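You operate a simulated robot arm through the tools that you are given. There is no shell and no other tool.

You run a simulated robot arm. Do the job below in one go: nothing can be reset, and whatever is moved stays where it is left.

Task
Clamp the red end stop at 45 cm; park the carriage against it.
Fine: leave the carriage brake on.

Only the result counts: the job must be done as asked and must still hold three seconds after the hand-in. Knocking over, shifting, dropping, spilling or breaking anything else fails it.

Robot
A 7-joint arm with a two-finger parallel gripper, fixed in place. Base frame: the origin is on the floor under the middle of its stand, x ahead of it, y to its left, z up. Lengths are in mm, angles in degrees, forces in N, time in s.
It reaches about 1479 mm from its shoulder. Its first joint turns from -166.0 to 166.0 degrees. Payload 4.4 kg.
Tool frame: the origin (TCP) lies between the finger pads and is the grasp point; the fingertips stand 23 mm ahead of it; z points along the fingers, y is the line along which they close. Largest opening 94 mm; finger width 38, thickness 10; the body of the gripper, 54 by 96 mm, starts 39 mm behind the TCP.
Orientation is told as [roll, pitch, yaw] about the base's x, y, z axes, in that order, counted from this pose: with the fingers straight down and closing along the base's y, the tool's x points along the base's -x, its y along +y and its z along -z.

Tools
- The arm moves only by the tool send_rows. Its argument "deltas" is a list that holds one entry, the list of rows, each a list of 7 numbers: the shift along the tool's x, y, z in mm, then the turn, a rotation vector about the tool's x, y, z in degrees, then the closure, from 0 (fully open) to 1 (shut). In form: [[[tx, ty, tz, wx, wy, wz, claw], ...]]. A call has 1 to 20 rows; each row is the pose to reach, as a shift and turn from the pose commanded when the call began, along the tool's axes at that moment. A row lasts 0.2 s, in which the tool goes at most 50 mm and 8.6 degrees; a call with a longer step from one row to the next is refused whole, and so is a gripper value outside its range. A pose out of reach is approached as far as the arm can. The call stops where the force on the tool passes 90 N (or 10 N more than at its start, if that is more) or the arm is blocked; 0.2 s more then pass. The fingers move at their own pace (about 72 mm/s each) and stop on an object; they squeeze with about 23 N. The grip force told is the motor's: it shows also when the fingers shut on nothing. Time passes only in rows, and 0.2 s behind the last, so rows that repeat a pose let the fingers close. The reply holds the time, the measured pose of the TCP, the force on the tool along the base axes, the opening and the grip force, in the units named above and with some noise, with the torque about the TCP (base axes, N m) and any sound that the robot's microphone picked up.
- Cameras (640 x 400 px; columns grow to the right, rows downward): "scene" is fixed at [400.4, -649.6, 1485.2]; the picture's right is [0.93, -0.36, 0.00], its down [-0.23, -0.59, -0.77] and it looks along [0.28, 0.72, -0.64] (base axes); focal length 259 px, centre (320, 200). "wrist" rides on the gripper at [86, 16, -74] in the tool frame; the picture's right is [-0.18, 0.98, 0.00], its down [-0.58, -0.11, -0.81] and it looks along [-0.79, -0.15, 0.59] (tool axes); focal length 243 px, centre (320, 200). There is no depth. A picture from a camera that has moved, and an enlarged one, comes with that camera's place and axes in the base frame and with its lens.
- capture(camera): a new picture of that camera. No time passes.
- zoom(camera, box): a new picture of the part [left, top, right, bottom] of that camera's present view, enlarged. No time passes.
- close_job(): hands the job in; it is judged then, once.

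Nothing tells you positions but the pictures and the camera data. Unless the task says otherwise, let go and move clear before handing in.

The tools are called after "Emit:" as a command line: name --argument value ..., lists and objects as JSON in quotes. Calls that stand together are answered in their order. send_rows: Moves the arm, as the interface text tells. Its arguments: {"type":"object","properties":{"deltas":{"type":"array","items":{"type":"array","items":{"type":"array","items":{"type":"number"}}}}},"required":["deltas"]} The other tools are called the same way: capture (camera) takes a picture; zoom (camera, box) takes an enlarged picture of a part of a camera's view; close_job () hands the job in.

At the start:

```text
t: 0.0
position: [301.0, 576.5, 1207.6]
tool_rot: [0.0, 0.0, 0.0]
contact_force: [0.6, 0.2, 1.1]
moment: [-0.02, 0.02, -0.03]
finger_gap: 94.2
grip_force: 0.1
```

scene: 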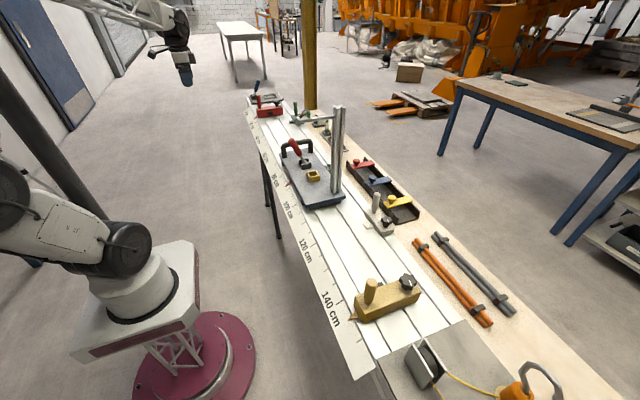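
wrist: 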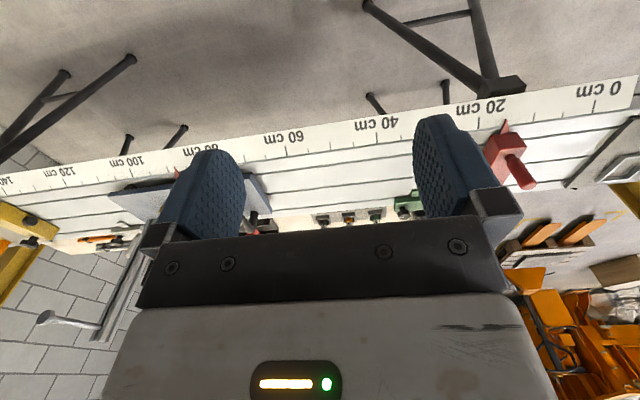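

I see a rail bench with a scale, a carriage in the middle, a red end stop near 20 cm and other stops; I'll zoom in to understand each before moving.

Emit:
zoom --camera "scene" --box '[230, 70, 390, 170]'

Emit:
zoom --camera "scene" --box '[260, 120, 420, 220]'

Emit:
zoom --camera "wrist" --box '[360, 60, 640, 235]'

Emit:
zoom --camera "wrist" --box '[0, 100, 320, 300]'

Emit:
zoom --camera "scene" --box '[300, 220, 540, 370]'

```text
4.00 times, centred on (310, 120) of scene
camera zoom: at [400.4, -649.6, 1485.2], right [0.93, -0.36, 0.0], down [-0.23, -0.59, -0.77], along [0.28, 0.72, -0.64], focal length 1035 px, centre (360, 520)
```

zoom: 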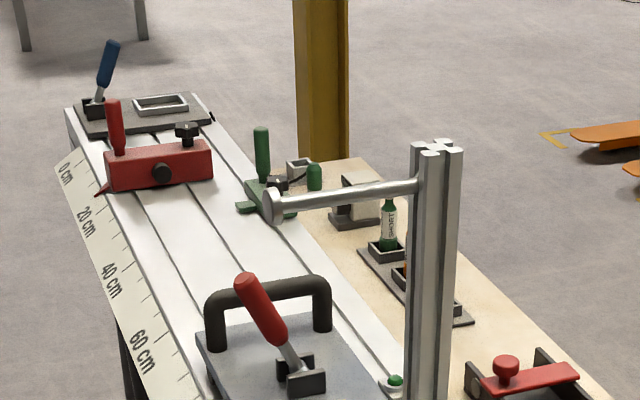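

```text
4.00 times, centred on (340, 170) of scene
camera zoom: at [400.4, -649.6, 1485.2], right [0.93, -0.36, 0.0], down [-0.23, -0.59, -0.77], along [0.28, 0.72, -0.64], focal length 1035 px, centre (240, 320)
```

zoom: 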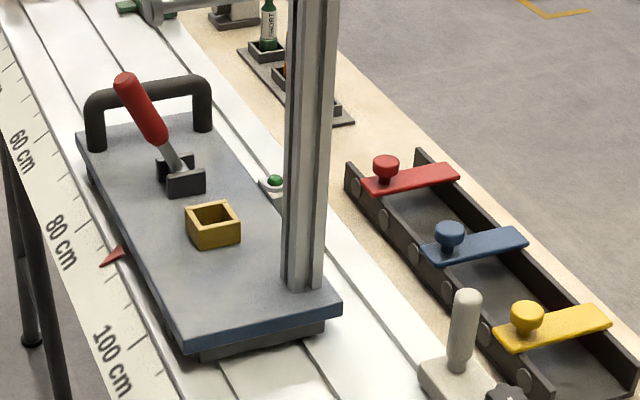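

```text
2.29 times, centred on (500, 148) of wrist
camera zoom: at [213.5, 593.1, 1280.7], right [0.18, 0.98, 0.0], down [0.58, -0.11, 0.81], along [0.79, -0.15, -0.59], focal length 555 px, centre (-91, 320)
```

zoom: 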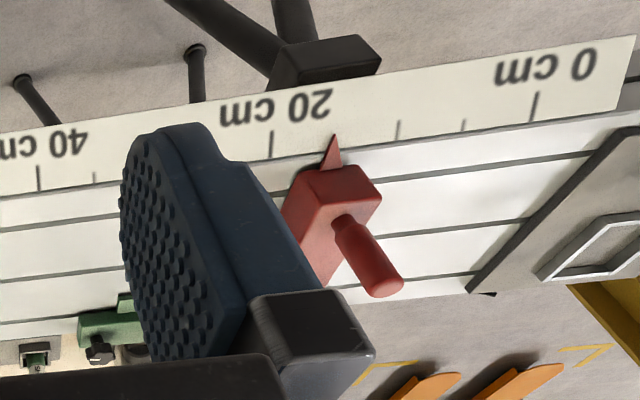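

```text
2.00 times, centred on (160, 200) of wrist
camera zoom: at [213.5, 593.1, 1280.7], right [0.18, 0.98, 0.0], down [0.58, -0.11, 0.81], along [0.79, -0.15, -0.59], focal length 485 px, centre (640, 200)
```

zoom: 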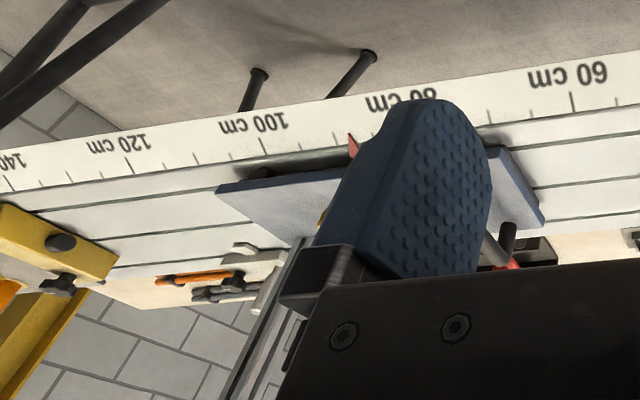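

```text
2.67 times, centred on (420, 295) of scene
camera zoom: at [400.4, -649.6, 1485.2], right [0.93, -0.36, 0.0], down [-0.23, -0.59, -0.77], along [0.28, 0.72, -0.64], focal length 690 px, centre (53, -53)
```

zoom: 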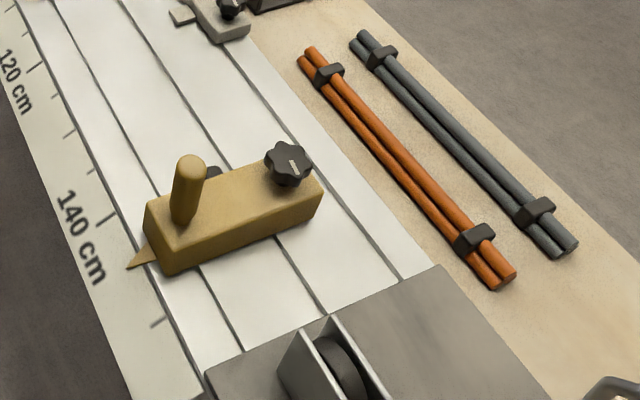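

The rail runs along the base y axis near x≈580 with 0 cm at y≈+1050, and its top is around z≈860. The red stop is at about 14 cm and the carriage pointer at about 85 cm. I'll move the wrist camera closer to inspect the red stop.

Emit:
send_rows --deltas '[[[-14, 39, 8, 0, 0, 0, 0], [-28, 78, 16, 0, 0, 0, 0], [-42, 117, 24, 0, 0, 0, 0], [-56, 156, 32, 0, 0, 0, 0], [-70, 195, 40, 0, 0, 0, 0], [-84, 234, 48, 0, 0, 0, 0], [-98, 273, 56, 0, 0, 0, 0]]]'

Emit:
capture --camera "wrist"

Emit:
zoom --camera "wrist" --box '[230, 90, 430, 215]'

```text
t: 1.6
position: [396.5, 853.0, 1149.3]
tool_rot: [-0.1, 0.1, 0.0]
contact_force: [1.0, 0.9, 1.3]
moment: [0.01, -0.01, -0.03]
finger_gap: 94.1
grip_force: 0.1
```

```text
taken
camera wrist: at [309.5, 868.8, 1223.6], right [0.18, 0.98, 0.0], down [0.58, -0.11, 0.81], along [0.79, -0.15, -0.59], focal length 243 px, centre (320, 200)
```

wrist: 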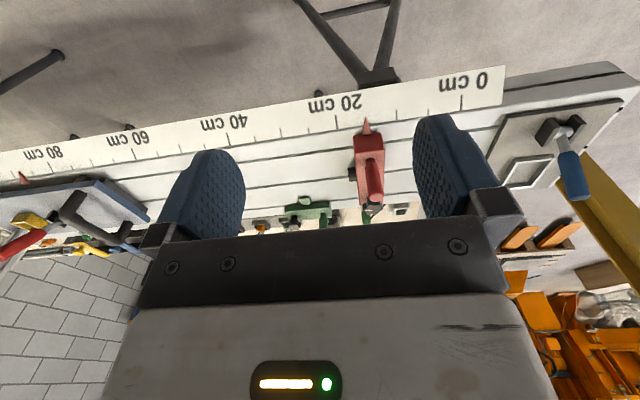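

```text
3.20 times, centred on (330, 152) of wrist
camera zoom: at [309.5, 868.8, 1223.6], right [0.18, 0.98, 0.0], down [0.58, -0.11, 0.81], along [0.79, -0.15, -0.59], focal length 776 px, centre (288, 352)
```

zoom: 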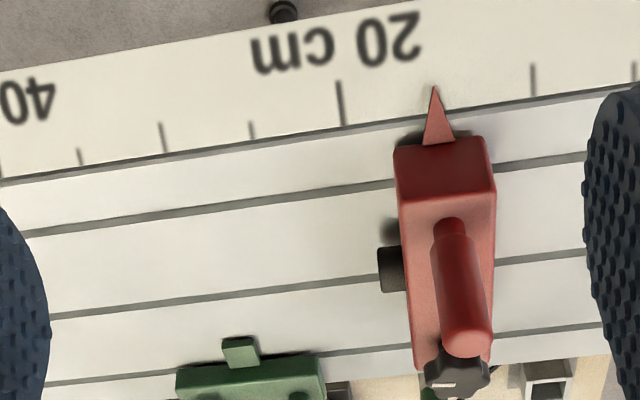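

The red stop's pointer is near 15 cm. It has a star knob on top at its far end, a red handle post and a bumper facing the carriage. Next I'll look closer at the details, then view the carriage.

Emit:
zoom --camera "wrist" --box '[240, 150, 420, 240]'

Emit:
zoom --camera "wrist" --box '[0, 140, 160, 260]'

Emit:
zoom --camera "wrist" --box '[490, 60, 640, 220]'

Emit:
zoom --camera "scene" --box '[240, 80, 320, 130]'

Emit:
zoom --camera "scene" --box '[270, 120, 350, 200]'

```text
3.56 times, centred on (330, 195) of wrist
camera zoom: at [309.5, 868.8, 1223.6], right [0.18, 0.98, 0.0], down [0.58, -0.11, 0.81], along [0.79, -0.15, -0.59], focal length 863 px, centre (284, 218)
```

zoom: 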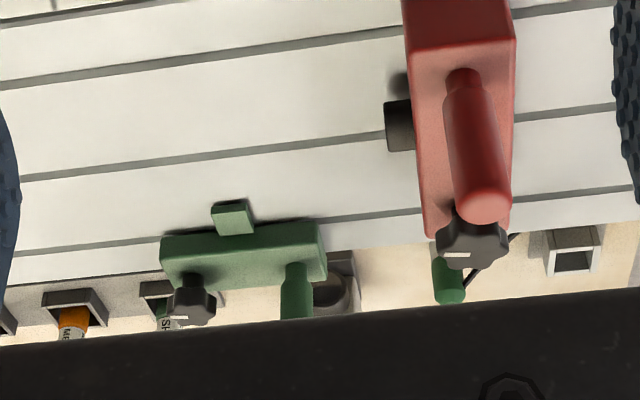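

```text
3.33 times, centred on (80, 200) of wrist
camera zoom: at [309.5, 868.8, 1223.6], right [0.18, 0.98, 0.0], down [0.58, -0.11, 0.81], along [0.79, -0.15, -0.59], focal length 809 px, centre (1120, 200)
```

zoom: 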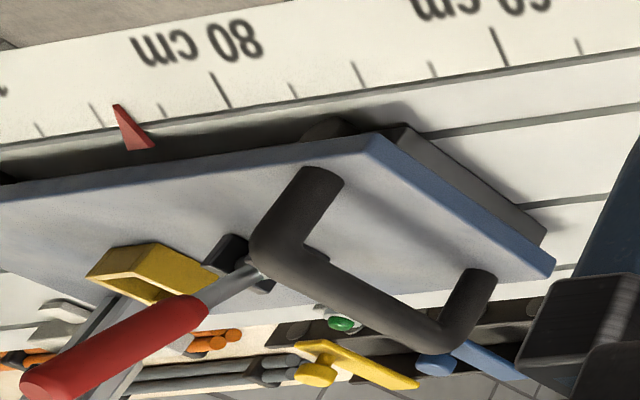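

```text
2.50 times, centred on (565, 140) of wrist
camera zoom: at [309.5, 868.8, 1223.6], right [0.18, 0.98, 0.0], down [0.58, -0.11, 0.81], along [0.79, -0.15, -0.59], focal length 606 px, centre (-292, 350)
```

zoom: 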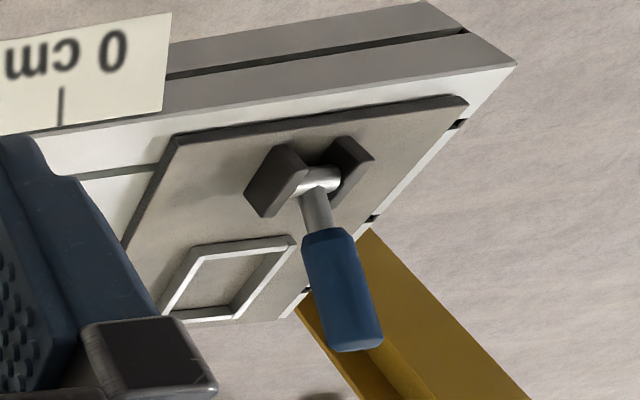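

```text
8.00 times, centred on (280, 105) of scene
camera zoom: at [400.4, -649.6, 1485.2], right [0.93, -0.36, 0.0], down [-0.23, -0.59, -0.77], along [0.28, 0.72, -0.64], focal length 2070 px, centre (640, 960)
```

zoom: 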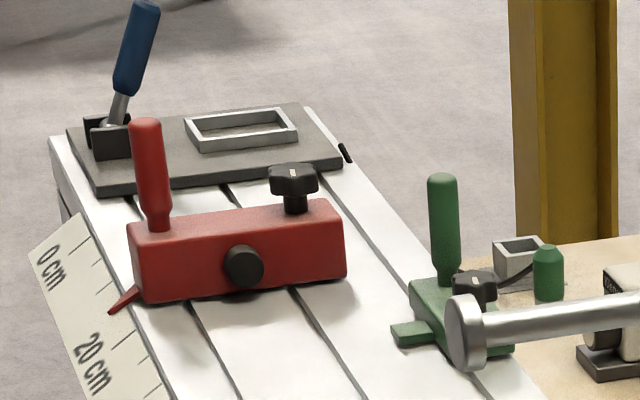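

```text
5.00 times, centred on (310, 160) of scene
camera zoom: at [400.4, -649.6, 1485.2], right [0.93, -0.36, 0.0], down [-0.23, -0.59, -0.77], along [0.28, 0.72, -0.64], focal length 1294 px, centre (370, 400)
```

zoom: 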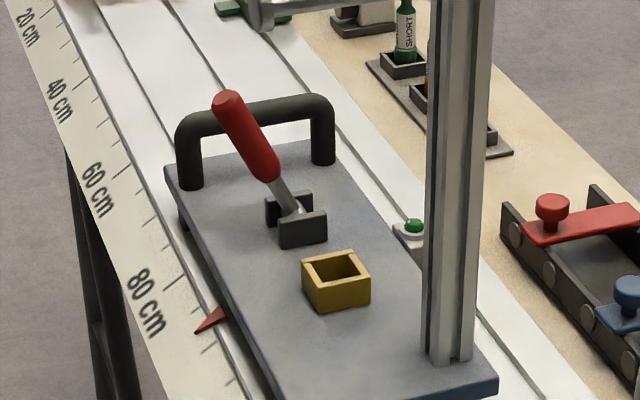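

I see the carriage with its red brake lever, a black loop handle and a post with an overhead arm, plus a green side stop near 25–30 cm whose tongue pokes over the rail. I'll move to look at the carriage up close.

Emit:
send_rows --deltas '[[[7, -45, 0, 0, 0, 0, 0], [14, -90, 0, 0, 0, 0, 0], [21, -135, 0, 0, 0, 0, 0], [28, -180, 0, 0, 0, 0, 0], [35, -225, 0, 0, 0, 0, 0], [42, -270, 0, 0, 0, 0, 0], [49, -315, 0, 0, 0, 0, 0], [56, -360, 0, 0, 0, 0, 0], [63, -405, 0, 0, 0, 0, 0], [70, -450, 0, 0, 0, 0, 0], [77, -495, 0, 0, 0, 0, 0], [84, -540, 0, 0, 0, 0, 0], [91, -585, 0, 0, 0, 0, 0], [98, -630, 0, 0, 0, 0, 0]]]'

Emit:
capture --camera "wrist"

Emit:
zoom --camera "wrist" --box '[230, 60, 430, 245]'

Emit:
capture --camera "scene"

```text
t: 4.6
position: [299.6, 219.8, 1150.9]
tool_rot: [0.0, 0.0, 0.0]
contact_force: [-1.1, -0.2, 0.2]
moment: [0.02, 0.0, 0.01]
finger_gap: 94.0
grip_force: 0.1
```

```text
taken
camera wrist: at [212.3, 235.0, 1224.7], right [0.18, 0.98, 0.0], down [0.58, -0.11, 0.81], along [0.79, -0.15, -0.59], focal length 243 px, centre (320, 200)
```

wrist: 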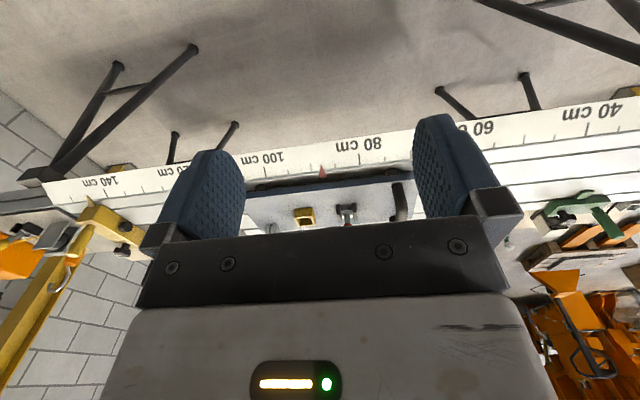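

```text
2.16 times, centred on (330, 152) of wrist
camera zoom: at [212.3, 235.0, 1224.7], right [0.18, 0.98, 0.0], down [0.58, -0.11, 0.81], along [0.79, -0.15, -0.59], focal length 525 px, centre (298, 303)
```

zoom: 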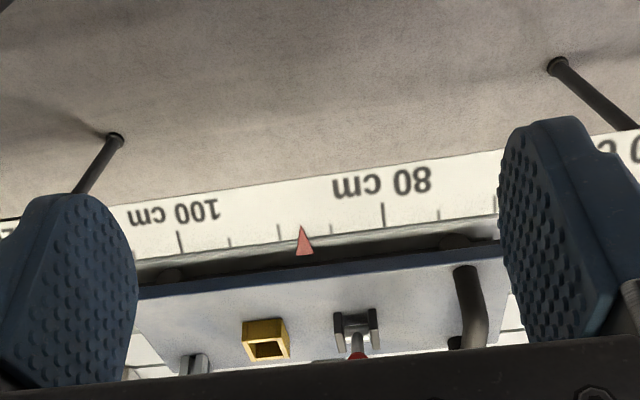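

```text
taken
```

scene: 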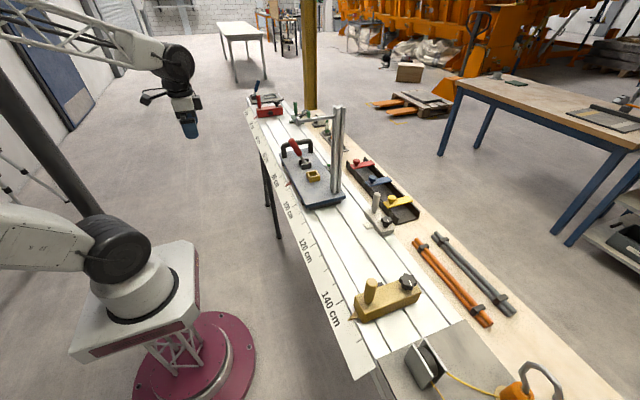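

The carriage pointer is around 88 cm, and the gripper hides the lever from here. I'll raise the wrist for a better view of the lever.

Emit:
send_rows --deltas '[[[0, 0, -45, 0, 0, 0, 0], [0, 0, -90, 0, 0, 0, 0], [0, 0, -135, 0, 0, 0, 0], [0, 0, -180, 0, 0, 0, 0], [0, 0, -220, 0, 0, 0, 0]]]'

Emit:
capture --camera "wrist"

Emit:
zoom --camera "wrist" --box '[235, 110, 425, 235]'

```text
t: 5.8
position: [300.7, 219.6, 1371.9]
tool_rot: [-0.1, 0.1, 0.0]
contact_force: [0.8, -0.7, 0.5]
moment: [-0.01, 0.02, 0.0]
finger_gap: 94.0
grip_force: 0.1
```

```text
taken
camera wrist: at [212.9, 234.9, 1445.1], right [0.18, 0.98, 0.0], down [0.58, -0.11, 0.81], along [0.79, -0.15, -0.59], focal length 243 px, centre (320, 200)
```

wrist: 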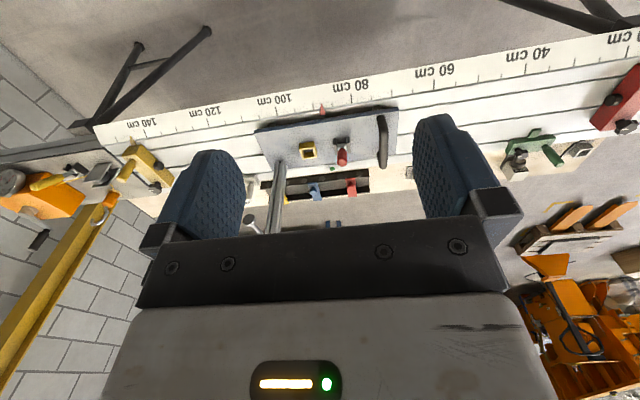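

```text
3.20 times, centred on (330, 172) of wrist
camera zoom: at [212.9, 234.9, 1445.1], right [0.18, 0.98, 0.0], down [0.58, -0.11, 0.81], along [0.79, -0.15, -0.59], focal length 776 px, centre (288, 288)
```

zoom: 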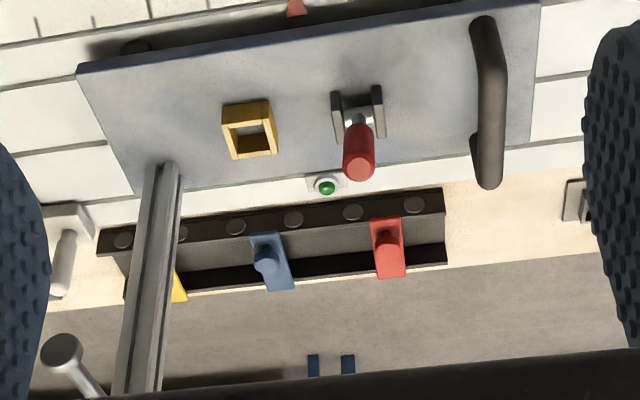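

The brake lever pivots about y and leans toward the robot, with its tip near (619, 213, 1046). There is a green lamp on the carriage's far edge. Red stop y≈900 matches 15 cm, so 45 cm should be y≈600. Next I'll check whether the red stop clears the green tongue.

Emit:
send_rows --deltas '[[[-17.3, 40.7, 11.5, 0, 0, 0, 0], [-34.7, 81.3, 22.9, 0, 0, 0, 0], [-52, 122, 34.4, 0, 0, 0, 0], [-69.3, 162.7, 45.9, 0, 0, 0, 0], [-86.7, 203.3, 57.3, 0, 0, 0, 0], [-104, 244, 68.8, 0, 0, 0, 0], [-121.3, 284.7, 80.3, 0, 0, 0, 0], [-138.7, 325.3, 91.7, 0, 0, 0, 0], [-156, 366, 103.2, 0, 0, 0, 0], [-173.3, 406.7, 114.7, 0, 0, 0, 0], [-190.7, 447.3, 126.1, 0, 0, 0, 0], [-208, 488, 137.6, 0, 0, 0, 0], [-225.3, 528.7, 149.1, 0, 0, 0, 0], [-242.7, 569.3, 160.5, 0, 0, 0, 0], [-260, 610, 172, 0, 0, 0, 0]]]'

Emit:
capture --camera "wrist"

Emit:
zoom --camera "wrist" --box '[240, 60, 440, 185]'

```text
t: 9.0
position: [561.0, 829.2, 1200.5]
tool_rot: [0.0, -0.1, 0.0]
contact_force: [-1.1, -0.6, 0.6]
moment: [0.0, 0.03, -0.02]
finger_gap: 94.0
grip_force: 0.2
```

```text
taken
camera wrist: at [473.3, 845.8, 1274.7], right [0.18, 0.98, 0.0], down [0.58, -0.11, 0.81], along [0.79, -0.15, -0.59], focal length 243 px, centre (320, 200)
```

wrist: 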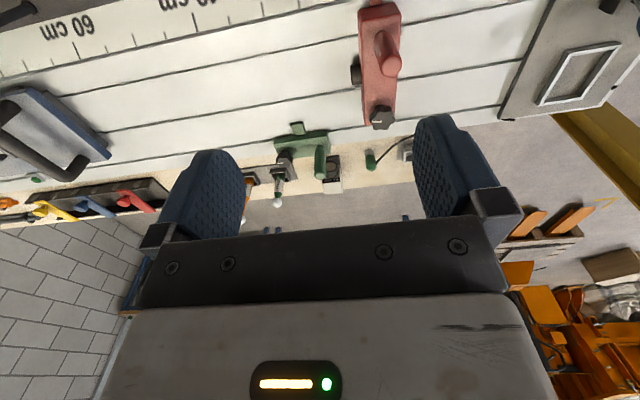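

```text
3.20 times, centred on (340, 122) of wrist
camera zoom: at [473.3, 845.8, 1274.7], right [0.18, 0.98, 0.0], down [0.58, -0.11, 0.81], along [0.79, -0.15, -0.59], focal length 776 px, centre (256, 448)
```

zoom: 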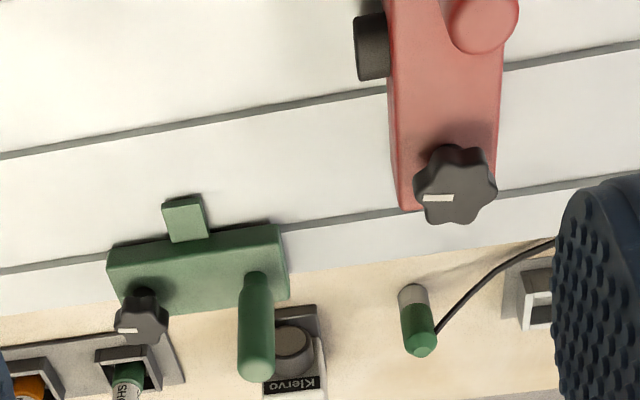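

The green tongue tip is at x≈750 and the red stop body ends at x≈745, so it should pass with a few mm to spare. The knob is near (715, 899, 950). I'll yaw the gripper about +80° in the air so the camera stays clear of the red handle while the knob is turned.

Emit:
send_rows --deltas '[[[0, 0, 0, 0, 0, -8, 0], [0, 0, 0, 0, 0, -16, 0], [0, 0, 0, 0, 0, -24, 0], [0, 0, 0, 0, 0, -32, 0], [0, 0, 0, 0, 0, -40, 0], [0, 0, 0, 0, 0, -48, 0], [0, 0, 0, 0, 0, -56, 0], [0, 0, 0, 0, 0, -64, 0], [0, 0, 0, 0, 0, -72, 0], [0, 0, 0, 0, 0, -80, 0]]]'

Emit:
capture --camera "wrist"

Emit:
capture --camera "scene"

```text
t: 11.2
position: [559.5, 830.4, 1198.3]
tool_rot: [-0.1, 0.0, 80.1]
contact_force: [0.2, 0.7, 0.6]
moment: [0.0, 0.0, 0.0]
finger_gap: 93.9
grip_force: 0.0
```

```text
taken
camera wrist: at [528.9, 747.5, 1272.9], right [-0.94, 0.35, 0.0], down [0.21, 0.55, 0.81], along [0.28, 0.76, -0.59], focal length 243 px, centre (320, 200)
```

wrist: 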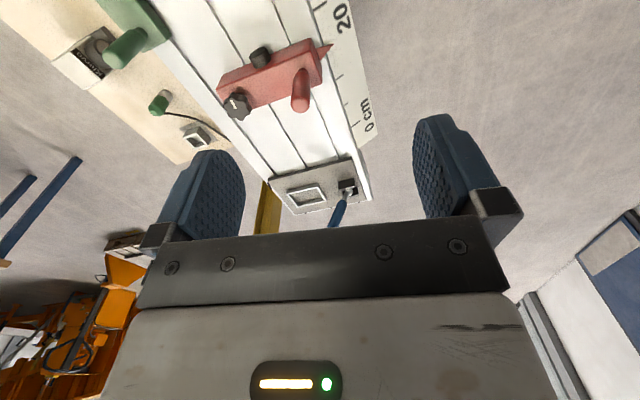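

```text
taken
```

scene: 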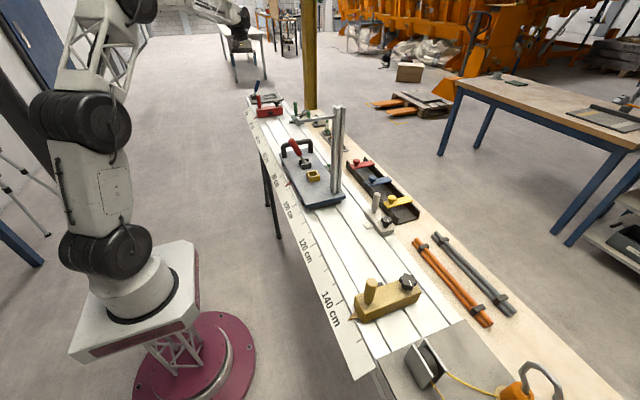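

Yaw +80° is reachable. I'll zoom in on the knob and stop from here to refine positions.

Emit:
zoom --camera "wrist" --box '[190, 30, 350, 130]'

Emit:
zoom --camera "wrist" --box '[40, 0, 200, 100]'

```text
4.00 times, centred on (270, 80) of wrist
camera zoom: at [528.9, 747.5, 1272.9], right [-0.94, 0.35, 0.0], down [0.21, 0.55, 0.81], along [0.28, 0.76, -0.59], focal length 970 px, centre (520, 680)
```

zoom: 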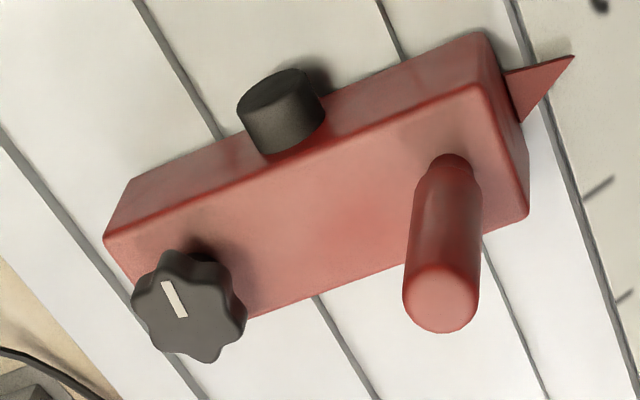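

```text
4.00 times, centred on (120, 50) of wrist
camera zoom: at [528.9, 747.5, 1272.9], right [-0.94, 0.35, 0.0], down [0.21, 0.55, 0.81], along [0.28, 0.76, -0.59], focal length 970 px, centre (1120, 800)
```

zoom: 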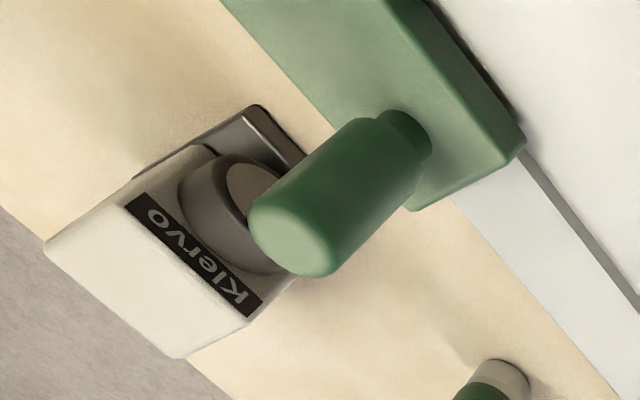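

From this view I refine the knob centre to about (716, 900, 950) and the handle to about (615, 900, top z≈1000). I'll move above the knob and check the alignment.

Emit:
send_rows --deltas '[[[-19.3, -28.2, 27.9, 0, 0, 0, 0], [-38.6, -56.4, 55.8, 0, 0, 0, 0], [-57.8, -84.5, 83.7, 0, 0, 0, 0], [-77.1, -112.7, 111.6, 0, 0, 0, 0], [-96.4, -140.9, 139.5, 0, 0, 0, 0]]]'

Emit:
capture --camera "wrist"

Emit:
zoom --camera "scene" --box '[230, 70, 330, 133]'

```text
t: 12.4
position: [716.6, 901.2, 1061.2]
tool_rot: [0.0, -0.1, 80.0]
contact_force: [-0.1, 0.2, 0.4]
moment: [-0.04, 0.02, 0.01]
finger_gap: 94.2
grip_force: 0.0
```

```text
taken
camera wrist: at [684.2, 818.2, 1134.8], right [-0.94, 0.35, 0.0], down [0.21, 0.55, 0.81], along [0.28, 0.76, -0.59], focal length 243 px, centre (320, 200)
```

wrist: 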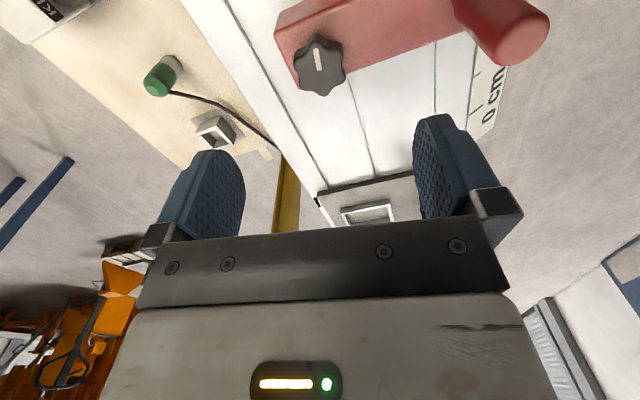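

```text
6.35 times, centred on (280, 102) of scene
camera zoom: at [400.4, -649.6, 1485.2], right [0.93, -0.36, 0.0], down [-0.23, -0.59, -0.77], along [0.28, 0.72, -0.64], focal length 1643 px, centre (574, 825)
```

zoom: 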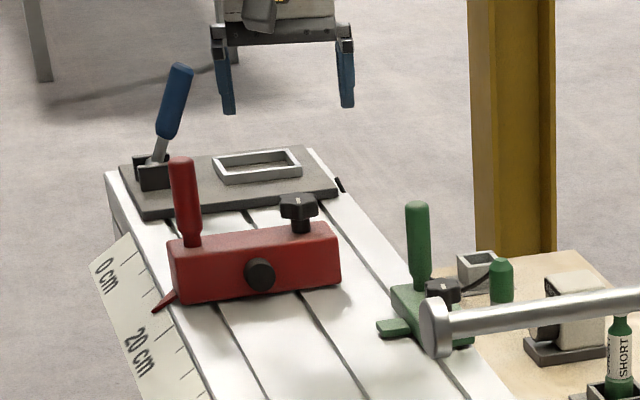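

I'm above the knob, within a few mm of alignment. I'll descend so the pads surround the star knob with the fingertips just above the body, then check before closing.

Emit:
send_rows --deltas '[[[1, 1, 35, 0, 0, 0, 0], [1.7, 0.7, 70, 0, 0, 0, 0], [1.7, 0.7, 95, 0, 0, 0, 0], [1.7, 0.7, 105, 0, 0, 0, 0]]]'

Emit:
capture --camera "wrist"

Emit:
zoom --camera "scene" --box '[230, 70, 330, 133]'

```text
t: 13.4
position: [713.8, 898.8, 951.9]
tool_rot: [0.1, 0.0, 80.0]
contact_force: [-0.8, -0.3, 0.7]
moment: [-0.01, 0.01, 0.03]
finger_gap: 94.0
grip_force: 0.1
```

```text
taken
camera wrist: at [682.6, 815.5, 1026.9], right [-0.94, 0.35, 0.0], down [0.21, 0.55, 0.81], along [0.28, 0.75, -0.59], focal length 243 px, centre (320, 200)
```

wrist: 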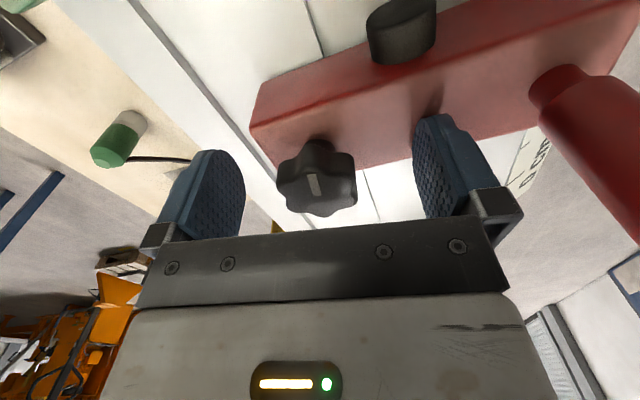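

```text
6.35 times, centred on (280, 102) of scene
camera zoom: at [400.4, -649.6, 1485.2], right [0.93, -0.36, 0.0], down [-0.23, -0.59, -0.77], along [0.28, 0.72, -0.64], focal length 1643 px, centre (574, 825)
```

zoom: 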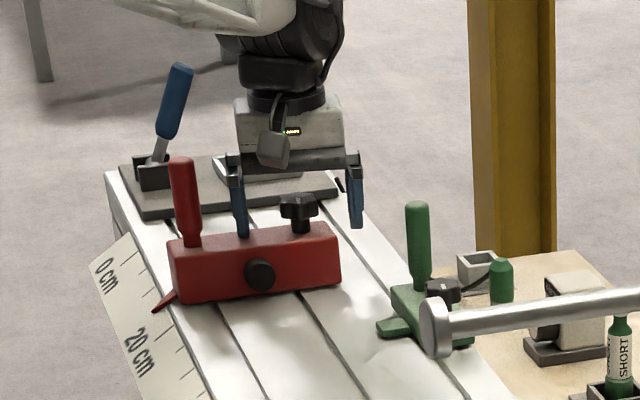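

The knob sits midway between the fingers. I'll close on it without turning yet.

Emit:
send_rows --deltas '[[[0, 0, 0, 0, 0, 0, 1], [0, 0, 0, 0, 0, 0, 1], [0, 0, 0, 0, 0, 0, 1], [0, 0, 0, 0, 0, 0, 1]]]'

Emit:
capture --camera "wrist"

```text
t: 14.4
position: [713.9, 898.4, 953.8]
tool_rot: [0.0, 0.0, 79.9]
contact_force: [19.3, 6.9, -2.4]
moment: [0.18, -0.19, 0.03]
finger_gap: 39.2
grip_force: 45.2
```

```text
taken
camera wrist: at [683.3, 815.3, 1026.9], right [-0.94, 0.35, 0.0], down [0.21, 0.55, 0.81], along [0.28, 0.75, -0.59], focal length 243 px, centre (320, 200)
```

wrist: 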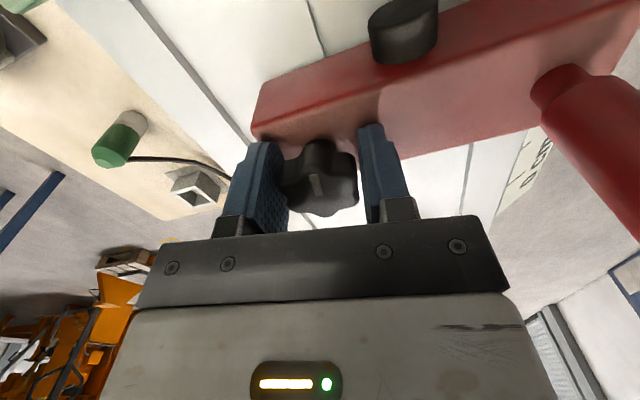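

Only one finger is loaded, because the knob sits slightly further toward +x. I'll recentre by about 2 mm while gripping.

Emit:
send_rows --deltas '[[[0, -1.5, 0, 0, 0, 0, 1], [0, -2.5, 0, 0, 0, 0, 1], [0, -2.5, 0, 0, 0, 0, 1], [0, -2.5, 0, 0, 0, 0, 1]]]'

Emit:
zoom --camera "wrist" --box '[220, 100, 420, 240]'

```text
t: 15.4
position: [714.9, 898.1, 953.8]
tool_rot: [0.1, 0.1, 80.1]
contact_force: [-40.7, -22.5, -3.0]
moment: [-0.5, 0.23, 0.11]
finger_gap: 39.6
grip_force: 45.4
```

```text
2.86 times, centred on (320, 170) of wrist
camera zoom: at [683.7, 815.5, 1027.1], right [-0.94, 0.35, 0.0], down [0.21, 0.56, 0.8], along [0.28, 0.75, -0.59], focal length 693 px, centre (320, 286)
```

zoom: 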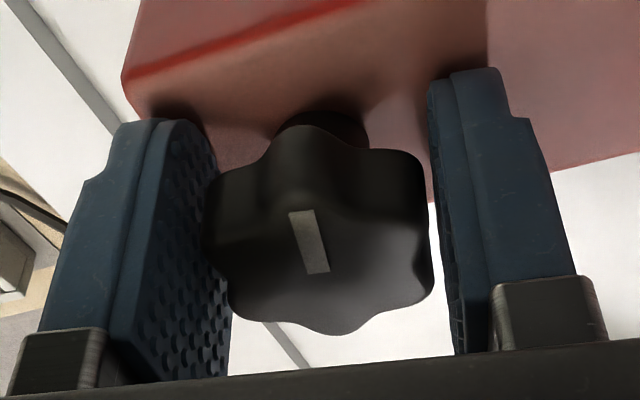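

I overcorrected, as the force reversed to −40 N. I'll shift back about 1.7 mm to balance it.

Emit:
send_rows --deltas '[[[0, 1.0, 0, 0, 0, 0, 1], [0, 1.6, 0, 0, 0, 0, 1], [0, 1.6, 0, 0, 0, 0, 1]]]'

```text
t: 16.2
position: [715.6, 898.9, 952.6]
tool_rot: [0.0, 0.0, 80.0]
contact_force: [-44.9, -34.1, -9.6]
moment: [-0.35, 0.15, 0.33]
finger_gap: 39.5
grip_force: 45.0
```

The force did not drop, so I'll hold and re-read it to see whether it is settling.

Emit:
send_rows --deltas '[[[0, 0, 0, 0, 0, 0, 1], [0, 0, 0, 0, 0, 0, 1]]]'

Emit:
send_rows --deltas '[[[0, 1, 0, 0, 0, 0, 1], [0, 1, 0, 0, 0, 0, 1]]]'

```text
t: 16.8
position: [715.5, 898.7, 952.0]
tool_rot: [-0.1, 0.0, 80.0]
contact_force: [-45.6, -33.9, -15.7]
moment: [-0.27, 0.09, 0.39]
finger_gap: 39.5
grip_force: 44.5
```

```text
t: 17.4
position: [715.3, 900.0, 955.0]
tool_rot: [0.0, -0.1, 80.0]
contact_force: [-27.5, -24.3, -22.7]
moment: [-0.01, 0.07, 0.38]
finger_gap: 39.7
grip_force: 44.6
```

Friction is holding an offset force. I'll open slightly, recentre at a small offset and re-close.

Emit:
send_rows --deltas '[[[0, 0, 0, 0, 0, 0, 0.4], [0, -1.0, 0, 0, 0, 0, 0.4], [0, -1.0, 0, 0, 0, 0, 0.4]]]'

Emit:
send_rows --deltas '[[[0, 0, 0, 0, 0, 0, 1], [0, 0, 0, 0, 0, 0, 1], [0, 0, 0, 0, 0, 0, 1]]]'

```text
t: 18.2
position: [716.0, 898.9, 954.2]
tool_rot: [0.0, -0.1, 80.0]
contact_force: [0.2, -0.3, 1.0]
moment: [0.0, 0.0, -0.03]
finger_gap: 56.3
grip_force: 0.1
```

```text
t: 19.0
position: [715.6, 899.4, 954.5]
tool_rot: [-0.1, 0.1, 80.0]
contact_force: [-15.1, -4.2, 3.9]
moment: [-0.14, 0.19, 0.02]
finger_gap: 39.7
grip_force: 44.4
```

The grip is balanced at about 15 N. Now I'll try loosening the knob counter-clockwise (yaw +) in a small step and watch the torque.

Emit:
send_rows --deltas '[[[0, 0, 0, 0, 0, -3, 1], [0, 0, 0, 0, 0, -6, 1], [0, 0, 0, 0, 0, -9, 1], [0, 0, 0, 0, 0, -12, 1], [0, 0, 0, 0, 0, -15, 1]]]'

Emit:
zoom --camera "wrist" --box '[220, 100, 420, 240]'

```text
t: 20.2
position: [715.3, 898.9, 953.6]
tool_rot: [0.0, 0.0, 95.0]
contact_force: [-33.6, -12.1, 1.2]
moment: [0.39, 0.24, -0.03]
finger_gap: 39.5
grip_force: 44.9
```

```text
2.86 times, centred on (320, 170) of wrist
camera zoom: at [706.1, 811.0, 1028.3], right [-1.0, 0.1, 0.0], down [0.06, 0.59, 0.81], along [0.08, 0.8, -0.59], focal length 693 px, centre (320, 286)
```

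zoom: 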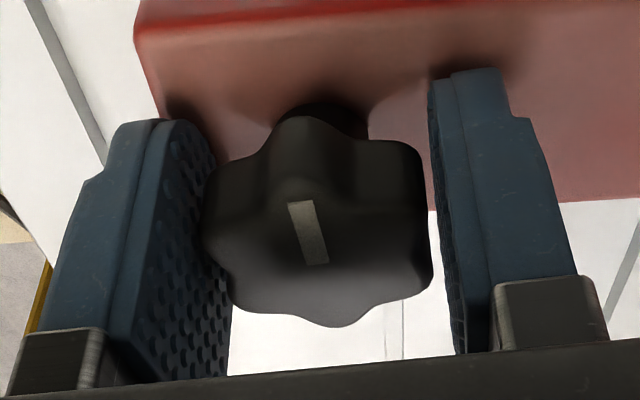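

The knob turns with the gripper at low torque. I'll continue loosening.

Emit:
send_rows --deltas '[[[0, 0, 0, 0, 0, -7, 1], [0, 0, 0, 0, 0, -14, 1], [0, 0, 0, 0, 0, -21, 1], [0, 0, 0, 0, 0, -28, 1], [0, 0, 0, 0, 0, -35, 1]]]'

Emit:
zoom --camera "wrist" --box '[220, 100, 420, 240]'

```text
t: 21.4
position: [715.7, 898.5, 953.8]
tool_rot: [-0.1, 0.0, 130.2]
contact_force: [-43.8, 2.7, -1.5]
moment: [0.1, 0.24, -0.04]
finger_gap: 39.4
grip_force: 44.8
```

```text
2.86 times, centred on (320, 170) of wrist
camera zoom: at [758.0, 822.2, 1028.3], right [-0.87, -0.49, 0.0], down [-0.29, 0.51, 0.81], along [-0.4, 0.7, -0.59], focal length 693 px, centre (320, 286)
```

zoom: 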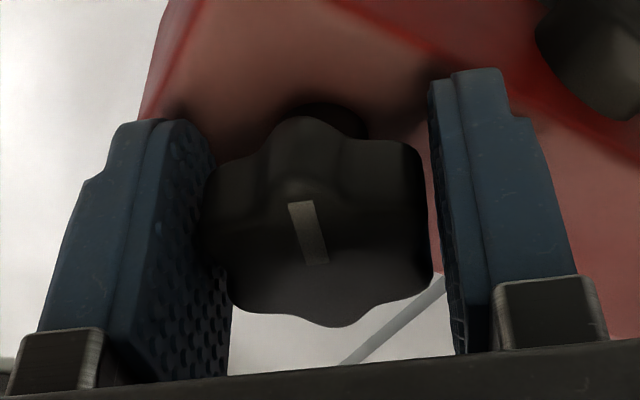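

The knob has turned 50° and is still free. I'll relieve the x-offset slightly and keep turning toward about yaw 170.

Emit:
send_rows --deltas '[[[-0.5, 0.6, 0, 0, 0, -7, 1], [-1.0, 1.2, 0, 0, 0, -14, 1], [-1.0, 1.2, 0, 0, 0, -21, 1], [-1.0, 1.2, 0, 0, 0, -28, 1], [-1.0, 1.2, 0, 0, 0, -35, 1], [-1.0, 1.2, 0, 0, 0, -40, 1]]]'

Emit:
zoom --camera "wrist" --box '[220, 100, 420, 240]'

Emit:
zoom --camera "scene" --box '[230, 70, 330, 133]'

```text
t: 22.8
position: [715.9, 898.5, 955.1]
tool_rot: [0.0, 0.0, 170.1]
contact_force: [-9.7, -1.6, -5.9]
moment: [-0.01, -0.14, -0.01]
finger_gap: 39.6
grip_force: 45.4
```

```text
2.86 times, centred on (320, 170) of wrist
camera zoom: at [797.0, 867.0, 1028.4], right [-0.35, -0.94, 0.0], down [-0.55, 0.21, 0.81], along [-0.75, 0.28, -0.59], focal length 693 px, centre (320, 286)
```

zoom: 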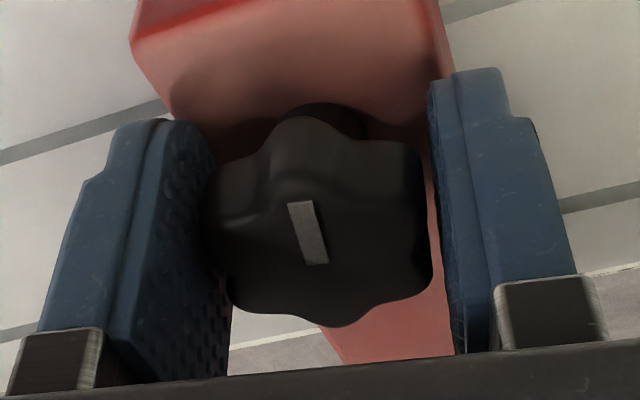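

```text
6.35 times, centred on (280, 102) of scene
camera zoom: at [400.4, -649.6, 1485.2], right [0.93, -0.36, 0.0], down [-0.23, -0.59, -0.77], along [0.28, 0.72, -0.64], focal length 1643 px, centre (574, 825)
```

zoom: 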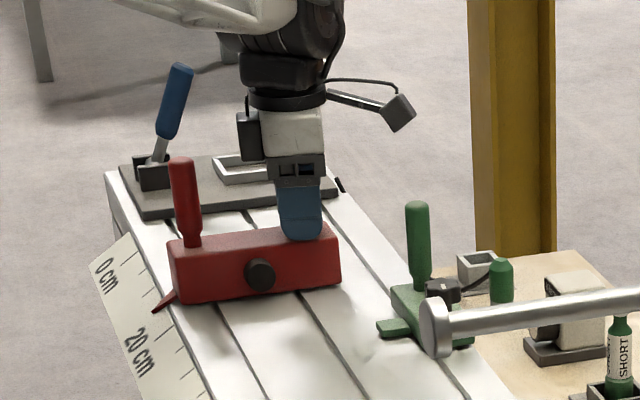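

The knob has turned 90° counter-clockwise with no resistance. I'll test whether the stop is free with a gentle 3 mm nudge toward −y.

Emit:
send_rows --deltas '[[[0.2, 1, 0, 0, 0, 0, 1], [0.35, 2, 0, 0, 0, 0, 1], [0.5, 3, 0, 0, 0, 0, 1]]]'

```text
t: 23.6
position: [715.2, 894.4, 954.4]
tool_rot: [0.0, 0.0, 170.0]
contact_force: [9.9, 2.3, -10.5]
moment: [0.14, -0.44, 0.03]
finger_gap: 39.5
grip_force: 44.6
```

The stop slid about 3 mm with almost no force, so it is unclamped. I'll keep the grip on the knob and drag the stop in −y about 288 mm, then fine-align with the camera.

Emit:
send_rows --deltas '[[[2.1, 11.8, 0, 0, 0, 0, 1], [6.25, 35.45, 0, 0, 0, 0, 1], [10.4, 59.1, 0, 0, 0, 0, 1], [14.6, 82.7, 0, 0, 0, 0, 1], [18.75, 106.4, 0, 0, 0, 0, 1], [22.9, 130, 0, 0, 0, 0, 1]]]'

Emit:
zoom --camera "scene" --box '[230, 80, 350, 155]'

```text
t: 25.0
position: [715.2, 763.9, 954.3]
tool_rot: [0.1, 0.0, 170.0]
contact_force: [20.8, 2.1, -4.7]
moment: [-0.1, 0.14, -0.02]
finger_gap: 39.9
grip_force: 45.5
```

```text
5.33 times, centred on (290, 118) of scene
camera zoom: at [400.4, -649.6, 1485.2], right [0.93, -0.36, 0.0], down [-0.23, -0.59, -0.77], along [0.28, 0.72, -0.64], focal length 1380 px, centre (480, 640)
```

zoom: 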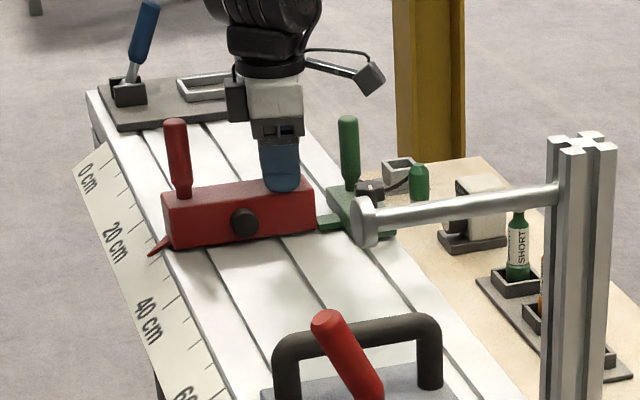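

It slides well and clears the green tongue. I'll continue toward 45 cm, stopping a little short.

Emit:
send_rows --deltas '[[[4.2, 23.6, 0, 0, 0, 0, 1], [8.3, 47.3, 0, 0, 0, 0, 1], [12.5, 70.9, 0, 0, 0, 0, 1], [16.7, 94.5, 0, 0, 0, 0, 1], [20.8, 118.2, 0, 0, 0, 0, 1], [25, 141.8, 0, 0, 0, 0, 1], [27.1, 153.6, 0, 0, 0, 0, 1]]]'

Emit:
zoom --camera "scene" --box '[254, 130, 286, 150]'

Emit:
zoom --camera "scene" --box '[230, 80, 350, 155]'

```text
t: 26.6
position: [714.1, 606.1, 954.5]
tool_rot: [0.0, 0.0, 169.9]
contact_force: [15.0, 3.1, -3.0]
moment: [0.14, 0.17, -0.04]
finger_gap: 39.4
grip_force: 45.1
```

```text
16.00 times, centred on (270, 140) of scene
camera zoom: at [400.4, -649.6, 1485.2], right [0.93, -0.36, 0.0], down [-0.23, -0.59, -0.77], along [0.28, 0.72, -0.64], focal length 4141 px, centre (1120, 1160)
```

zoom: 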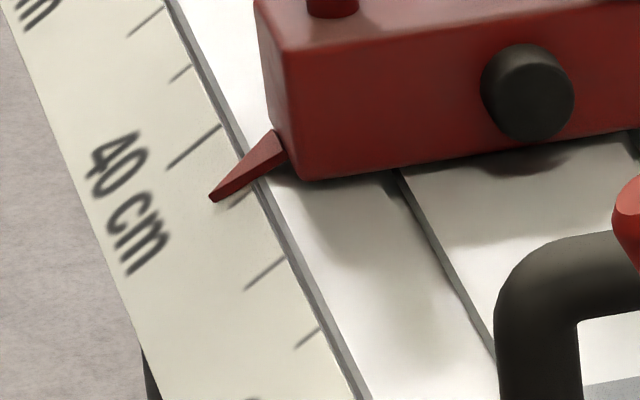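

```text
5.33 times, centred on (290, 118) of scene
camera zoom: at [400.4, -649.6, 1485.2], right [0.93, -0.36, 0.0], down [-0.23, -0.59, -0.77], along [0.28, 0.72, -0.64], focal length 1380 px, centre (480, 640)
```

zoom: 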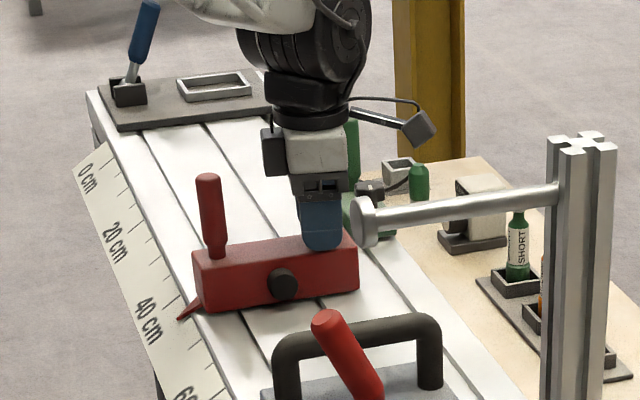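

By gripper travel (−292 mm from 15.0 cm), the pointer is at about 44.2 cm. The scene view agrees once I allow for parallax. I'll move 7.6 mm more.

Emit:
send_rows --deltas '[[[0.7, 4, 0, 0, 0, 0, 1], [1.3, 7.5, 0, 0, 0, 0, 1], [1.3, 7.5, 0, 0, 0, 0, 1], [1.3, 7.5, 0, 0, 0, 0, 1]]]'

Emit:
zoom --camera "scene" --box '[254, 130, 286, 150]'

Emit:
capture --camera "wrist"

```text
t: 27.6
position: [714.2, 600.1, 954.6]
tool_rot: [0.0, -0.1, 170.0]
contact_force: [-12.5, 2.9, 15.6]
moment: [0.01, 0.14, -0.03]
finger_gap: 39.6
grip_force: 44.8
```

```text
16.00 times, centred on (270, 140) of scene
camera zoom: at [400.4, -649.6, 1485.2], right [0.93, -0.36, 0.0], down [-0.23, -0.59, -0.77], along [0.28, 0.72, -0.64], focal length 4141 px, centre (1120, 1160)
```

zoom: 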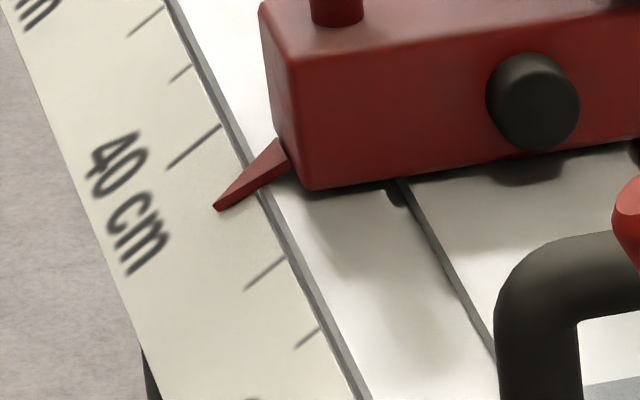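

```text
taken
camera wrist: at [795.8, 569.0, 1028.6], right [-0.35, -0.94, 0.0], down [-0.55, 0.21, 0.81], along [-0.75, 0.28, -0.59], focal length 243 px, centre (320, 200)
```

wrist: 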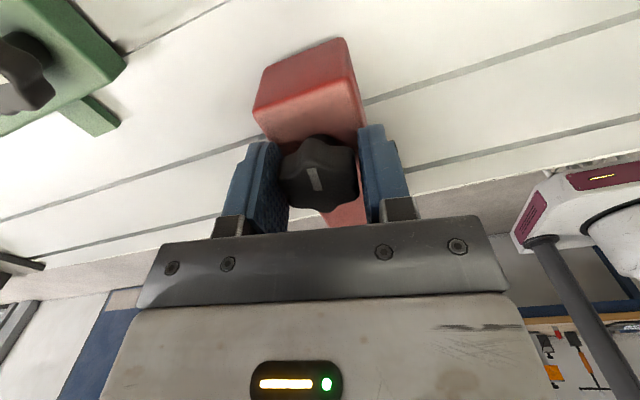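

Commanded travel totals 298.7 mm, i.e. about 44.87 cm. I'll add 1.3 mm and then tighten the knob by turning clockwise (yaw −) back to its original angle.

Emit:
send_rows --deltas '[[[0.23, 1.28, 0, 0, 0, 0, 1], [0.23, 1.28, 0, 0, 0, 0, 1], [0.23, 1.28, 0, 0, 0, 7, 1], [0.23, 1.28, 0, 0, 0, 14, 1], [0.23, 1.28, 0, 0, 0, 21, 1], [0.23, 1.28, 0, 0, 0, 28, 1], [0.23, 1.28, 0, 0, 0, 35, 1], [0.23, 1.28, 0, 0, 0, 42, 1], [0.23, 1.28, 0, 0, 0, 49, 1], [0.23, 1.28, 0, 0, 0, 56, 1], [0.23, 1.28, 0, 0, 0, 63, 1], [0.23, 1.28, 0, 0, 0, 70, 1]]]'

Emit:
zoom --camera "wrist" --box '[220, 100, 420, 240]'

Emit:
zoom --camera "scene" --box '[254, 130, 286, 150]'

```text
t: 30.2
position: [714.3, 598.0, 953.9]
tool_rot: [0.0, 0.0, 99.8]
contact_force: [4.3, -18.1, 12.9]
moment: [0.29, -0.08, -0.01]
finger_gap: 39.7
grip_force: 44.6
```

```text
2.86 times, centred on (320, 170) of wrist
camera zoom: at [713.1, 510.2, 1028.5], right [-1.0, 0.01, 0.0], down [0.01, 0.59, 0.81], along [0.01, 0.81, -0.59], focal length 693 px, centre (320, 286)
```

zoom: 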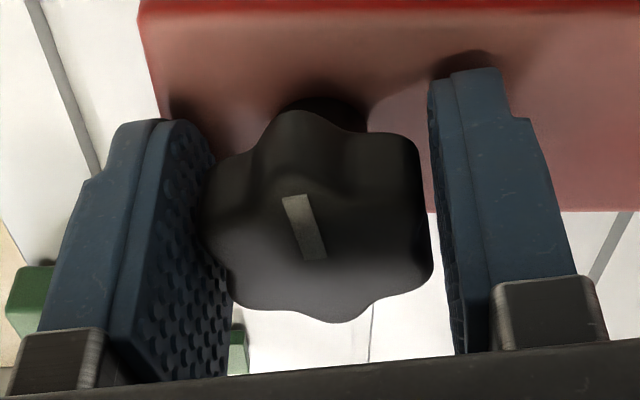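

```text
16.00 times, centred on (270, 140) of scene
camera zoom: at [400.4, -649.6, 1485.2], right [0.93, -0.36, 0.0], down [-0.23, -0.59, -0.77], along [0.28, 0.72, -0.64], focal length 4141 px, centre (1120, 1160)
```

zoom: 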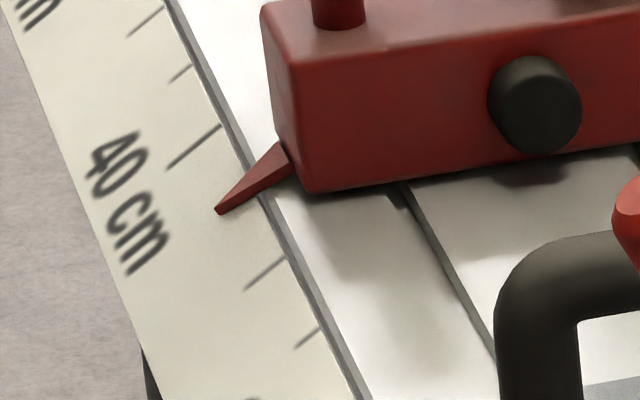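

Tightening is underway with 70° turned back. I'll continue to the original angle and a bit beyond in small steps, watching torque.

Emit:
send_rows --deltas '[[[0, 0, 0, 0, 0, 5, 1], [0, 0, 0, 0, 0, 10, 1], [0, 0, 0, 0, 0, 15, 1], [0, 0, 0, 0, 0, 20, 1]]]'

Emit:
send_rows --deltas '[[[0, 0, 0, 0, 0, 4, 1], [0, 0, 0, 0, 0, 8, 1], [0, 0, 0, 0, 0, 12, 1]]]'

Emit:
zoom --camera "wrist" --box '[220, 100, 420, 240]'

```text
t: 31.2
position: [714.4, 598.5, 955.9]
tool_rot: [0.1, 0.0, 79.9]
contact_force: [37.9, -8.1, 1.7]
moment: [-0.03, -0.48, 0.05]
finger_gap: 39.4
grip_force: 45.2
```

```text
t: 32.0
position: [715.4, 598.9, 954.1]
tool_rot: [-0.1, -0.1, 67.9]
contact_force: [62.9, 3.5, 0.4]
moment: [0.12, -0.43, 1.16]
finger_gap: 39.5
grip_force: 45.3
```

```text
2.86 times, centred on (320, 170) of wrist
camera zoom: at [667.4, 524.5, 1028.5], right [-0.84, 0.54, 0.0], down [0.32, 0.5, 0.81], along [0.44, 0.68, -0.59], focal length 693 px, centre (320, 286)
```

zoom: 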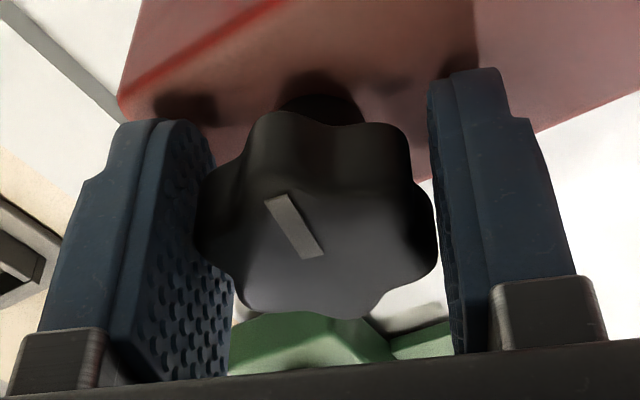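

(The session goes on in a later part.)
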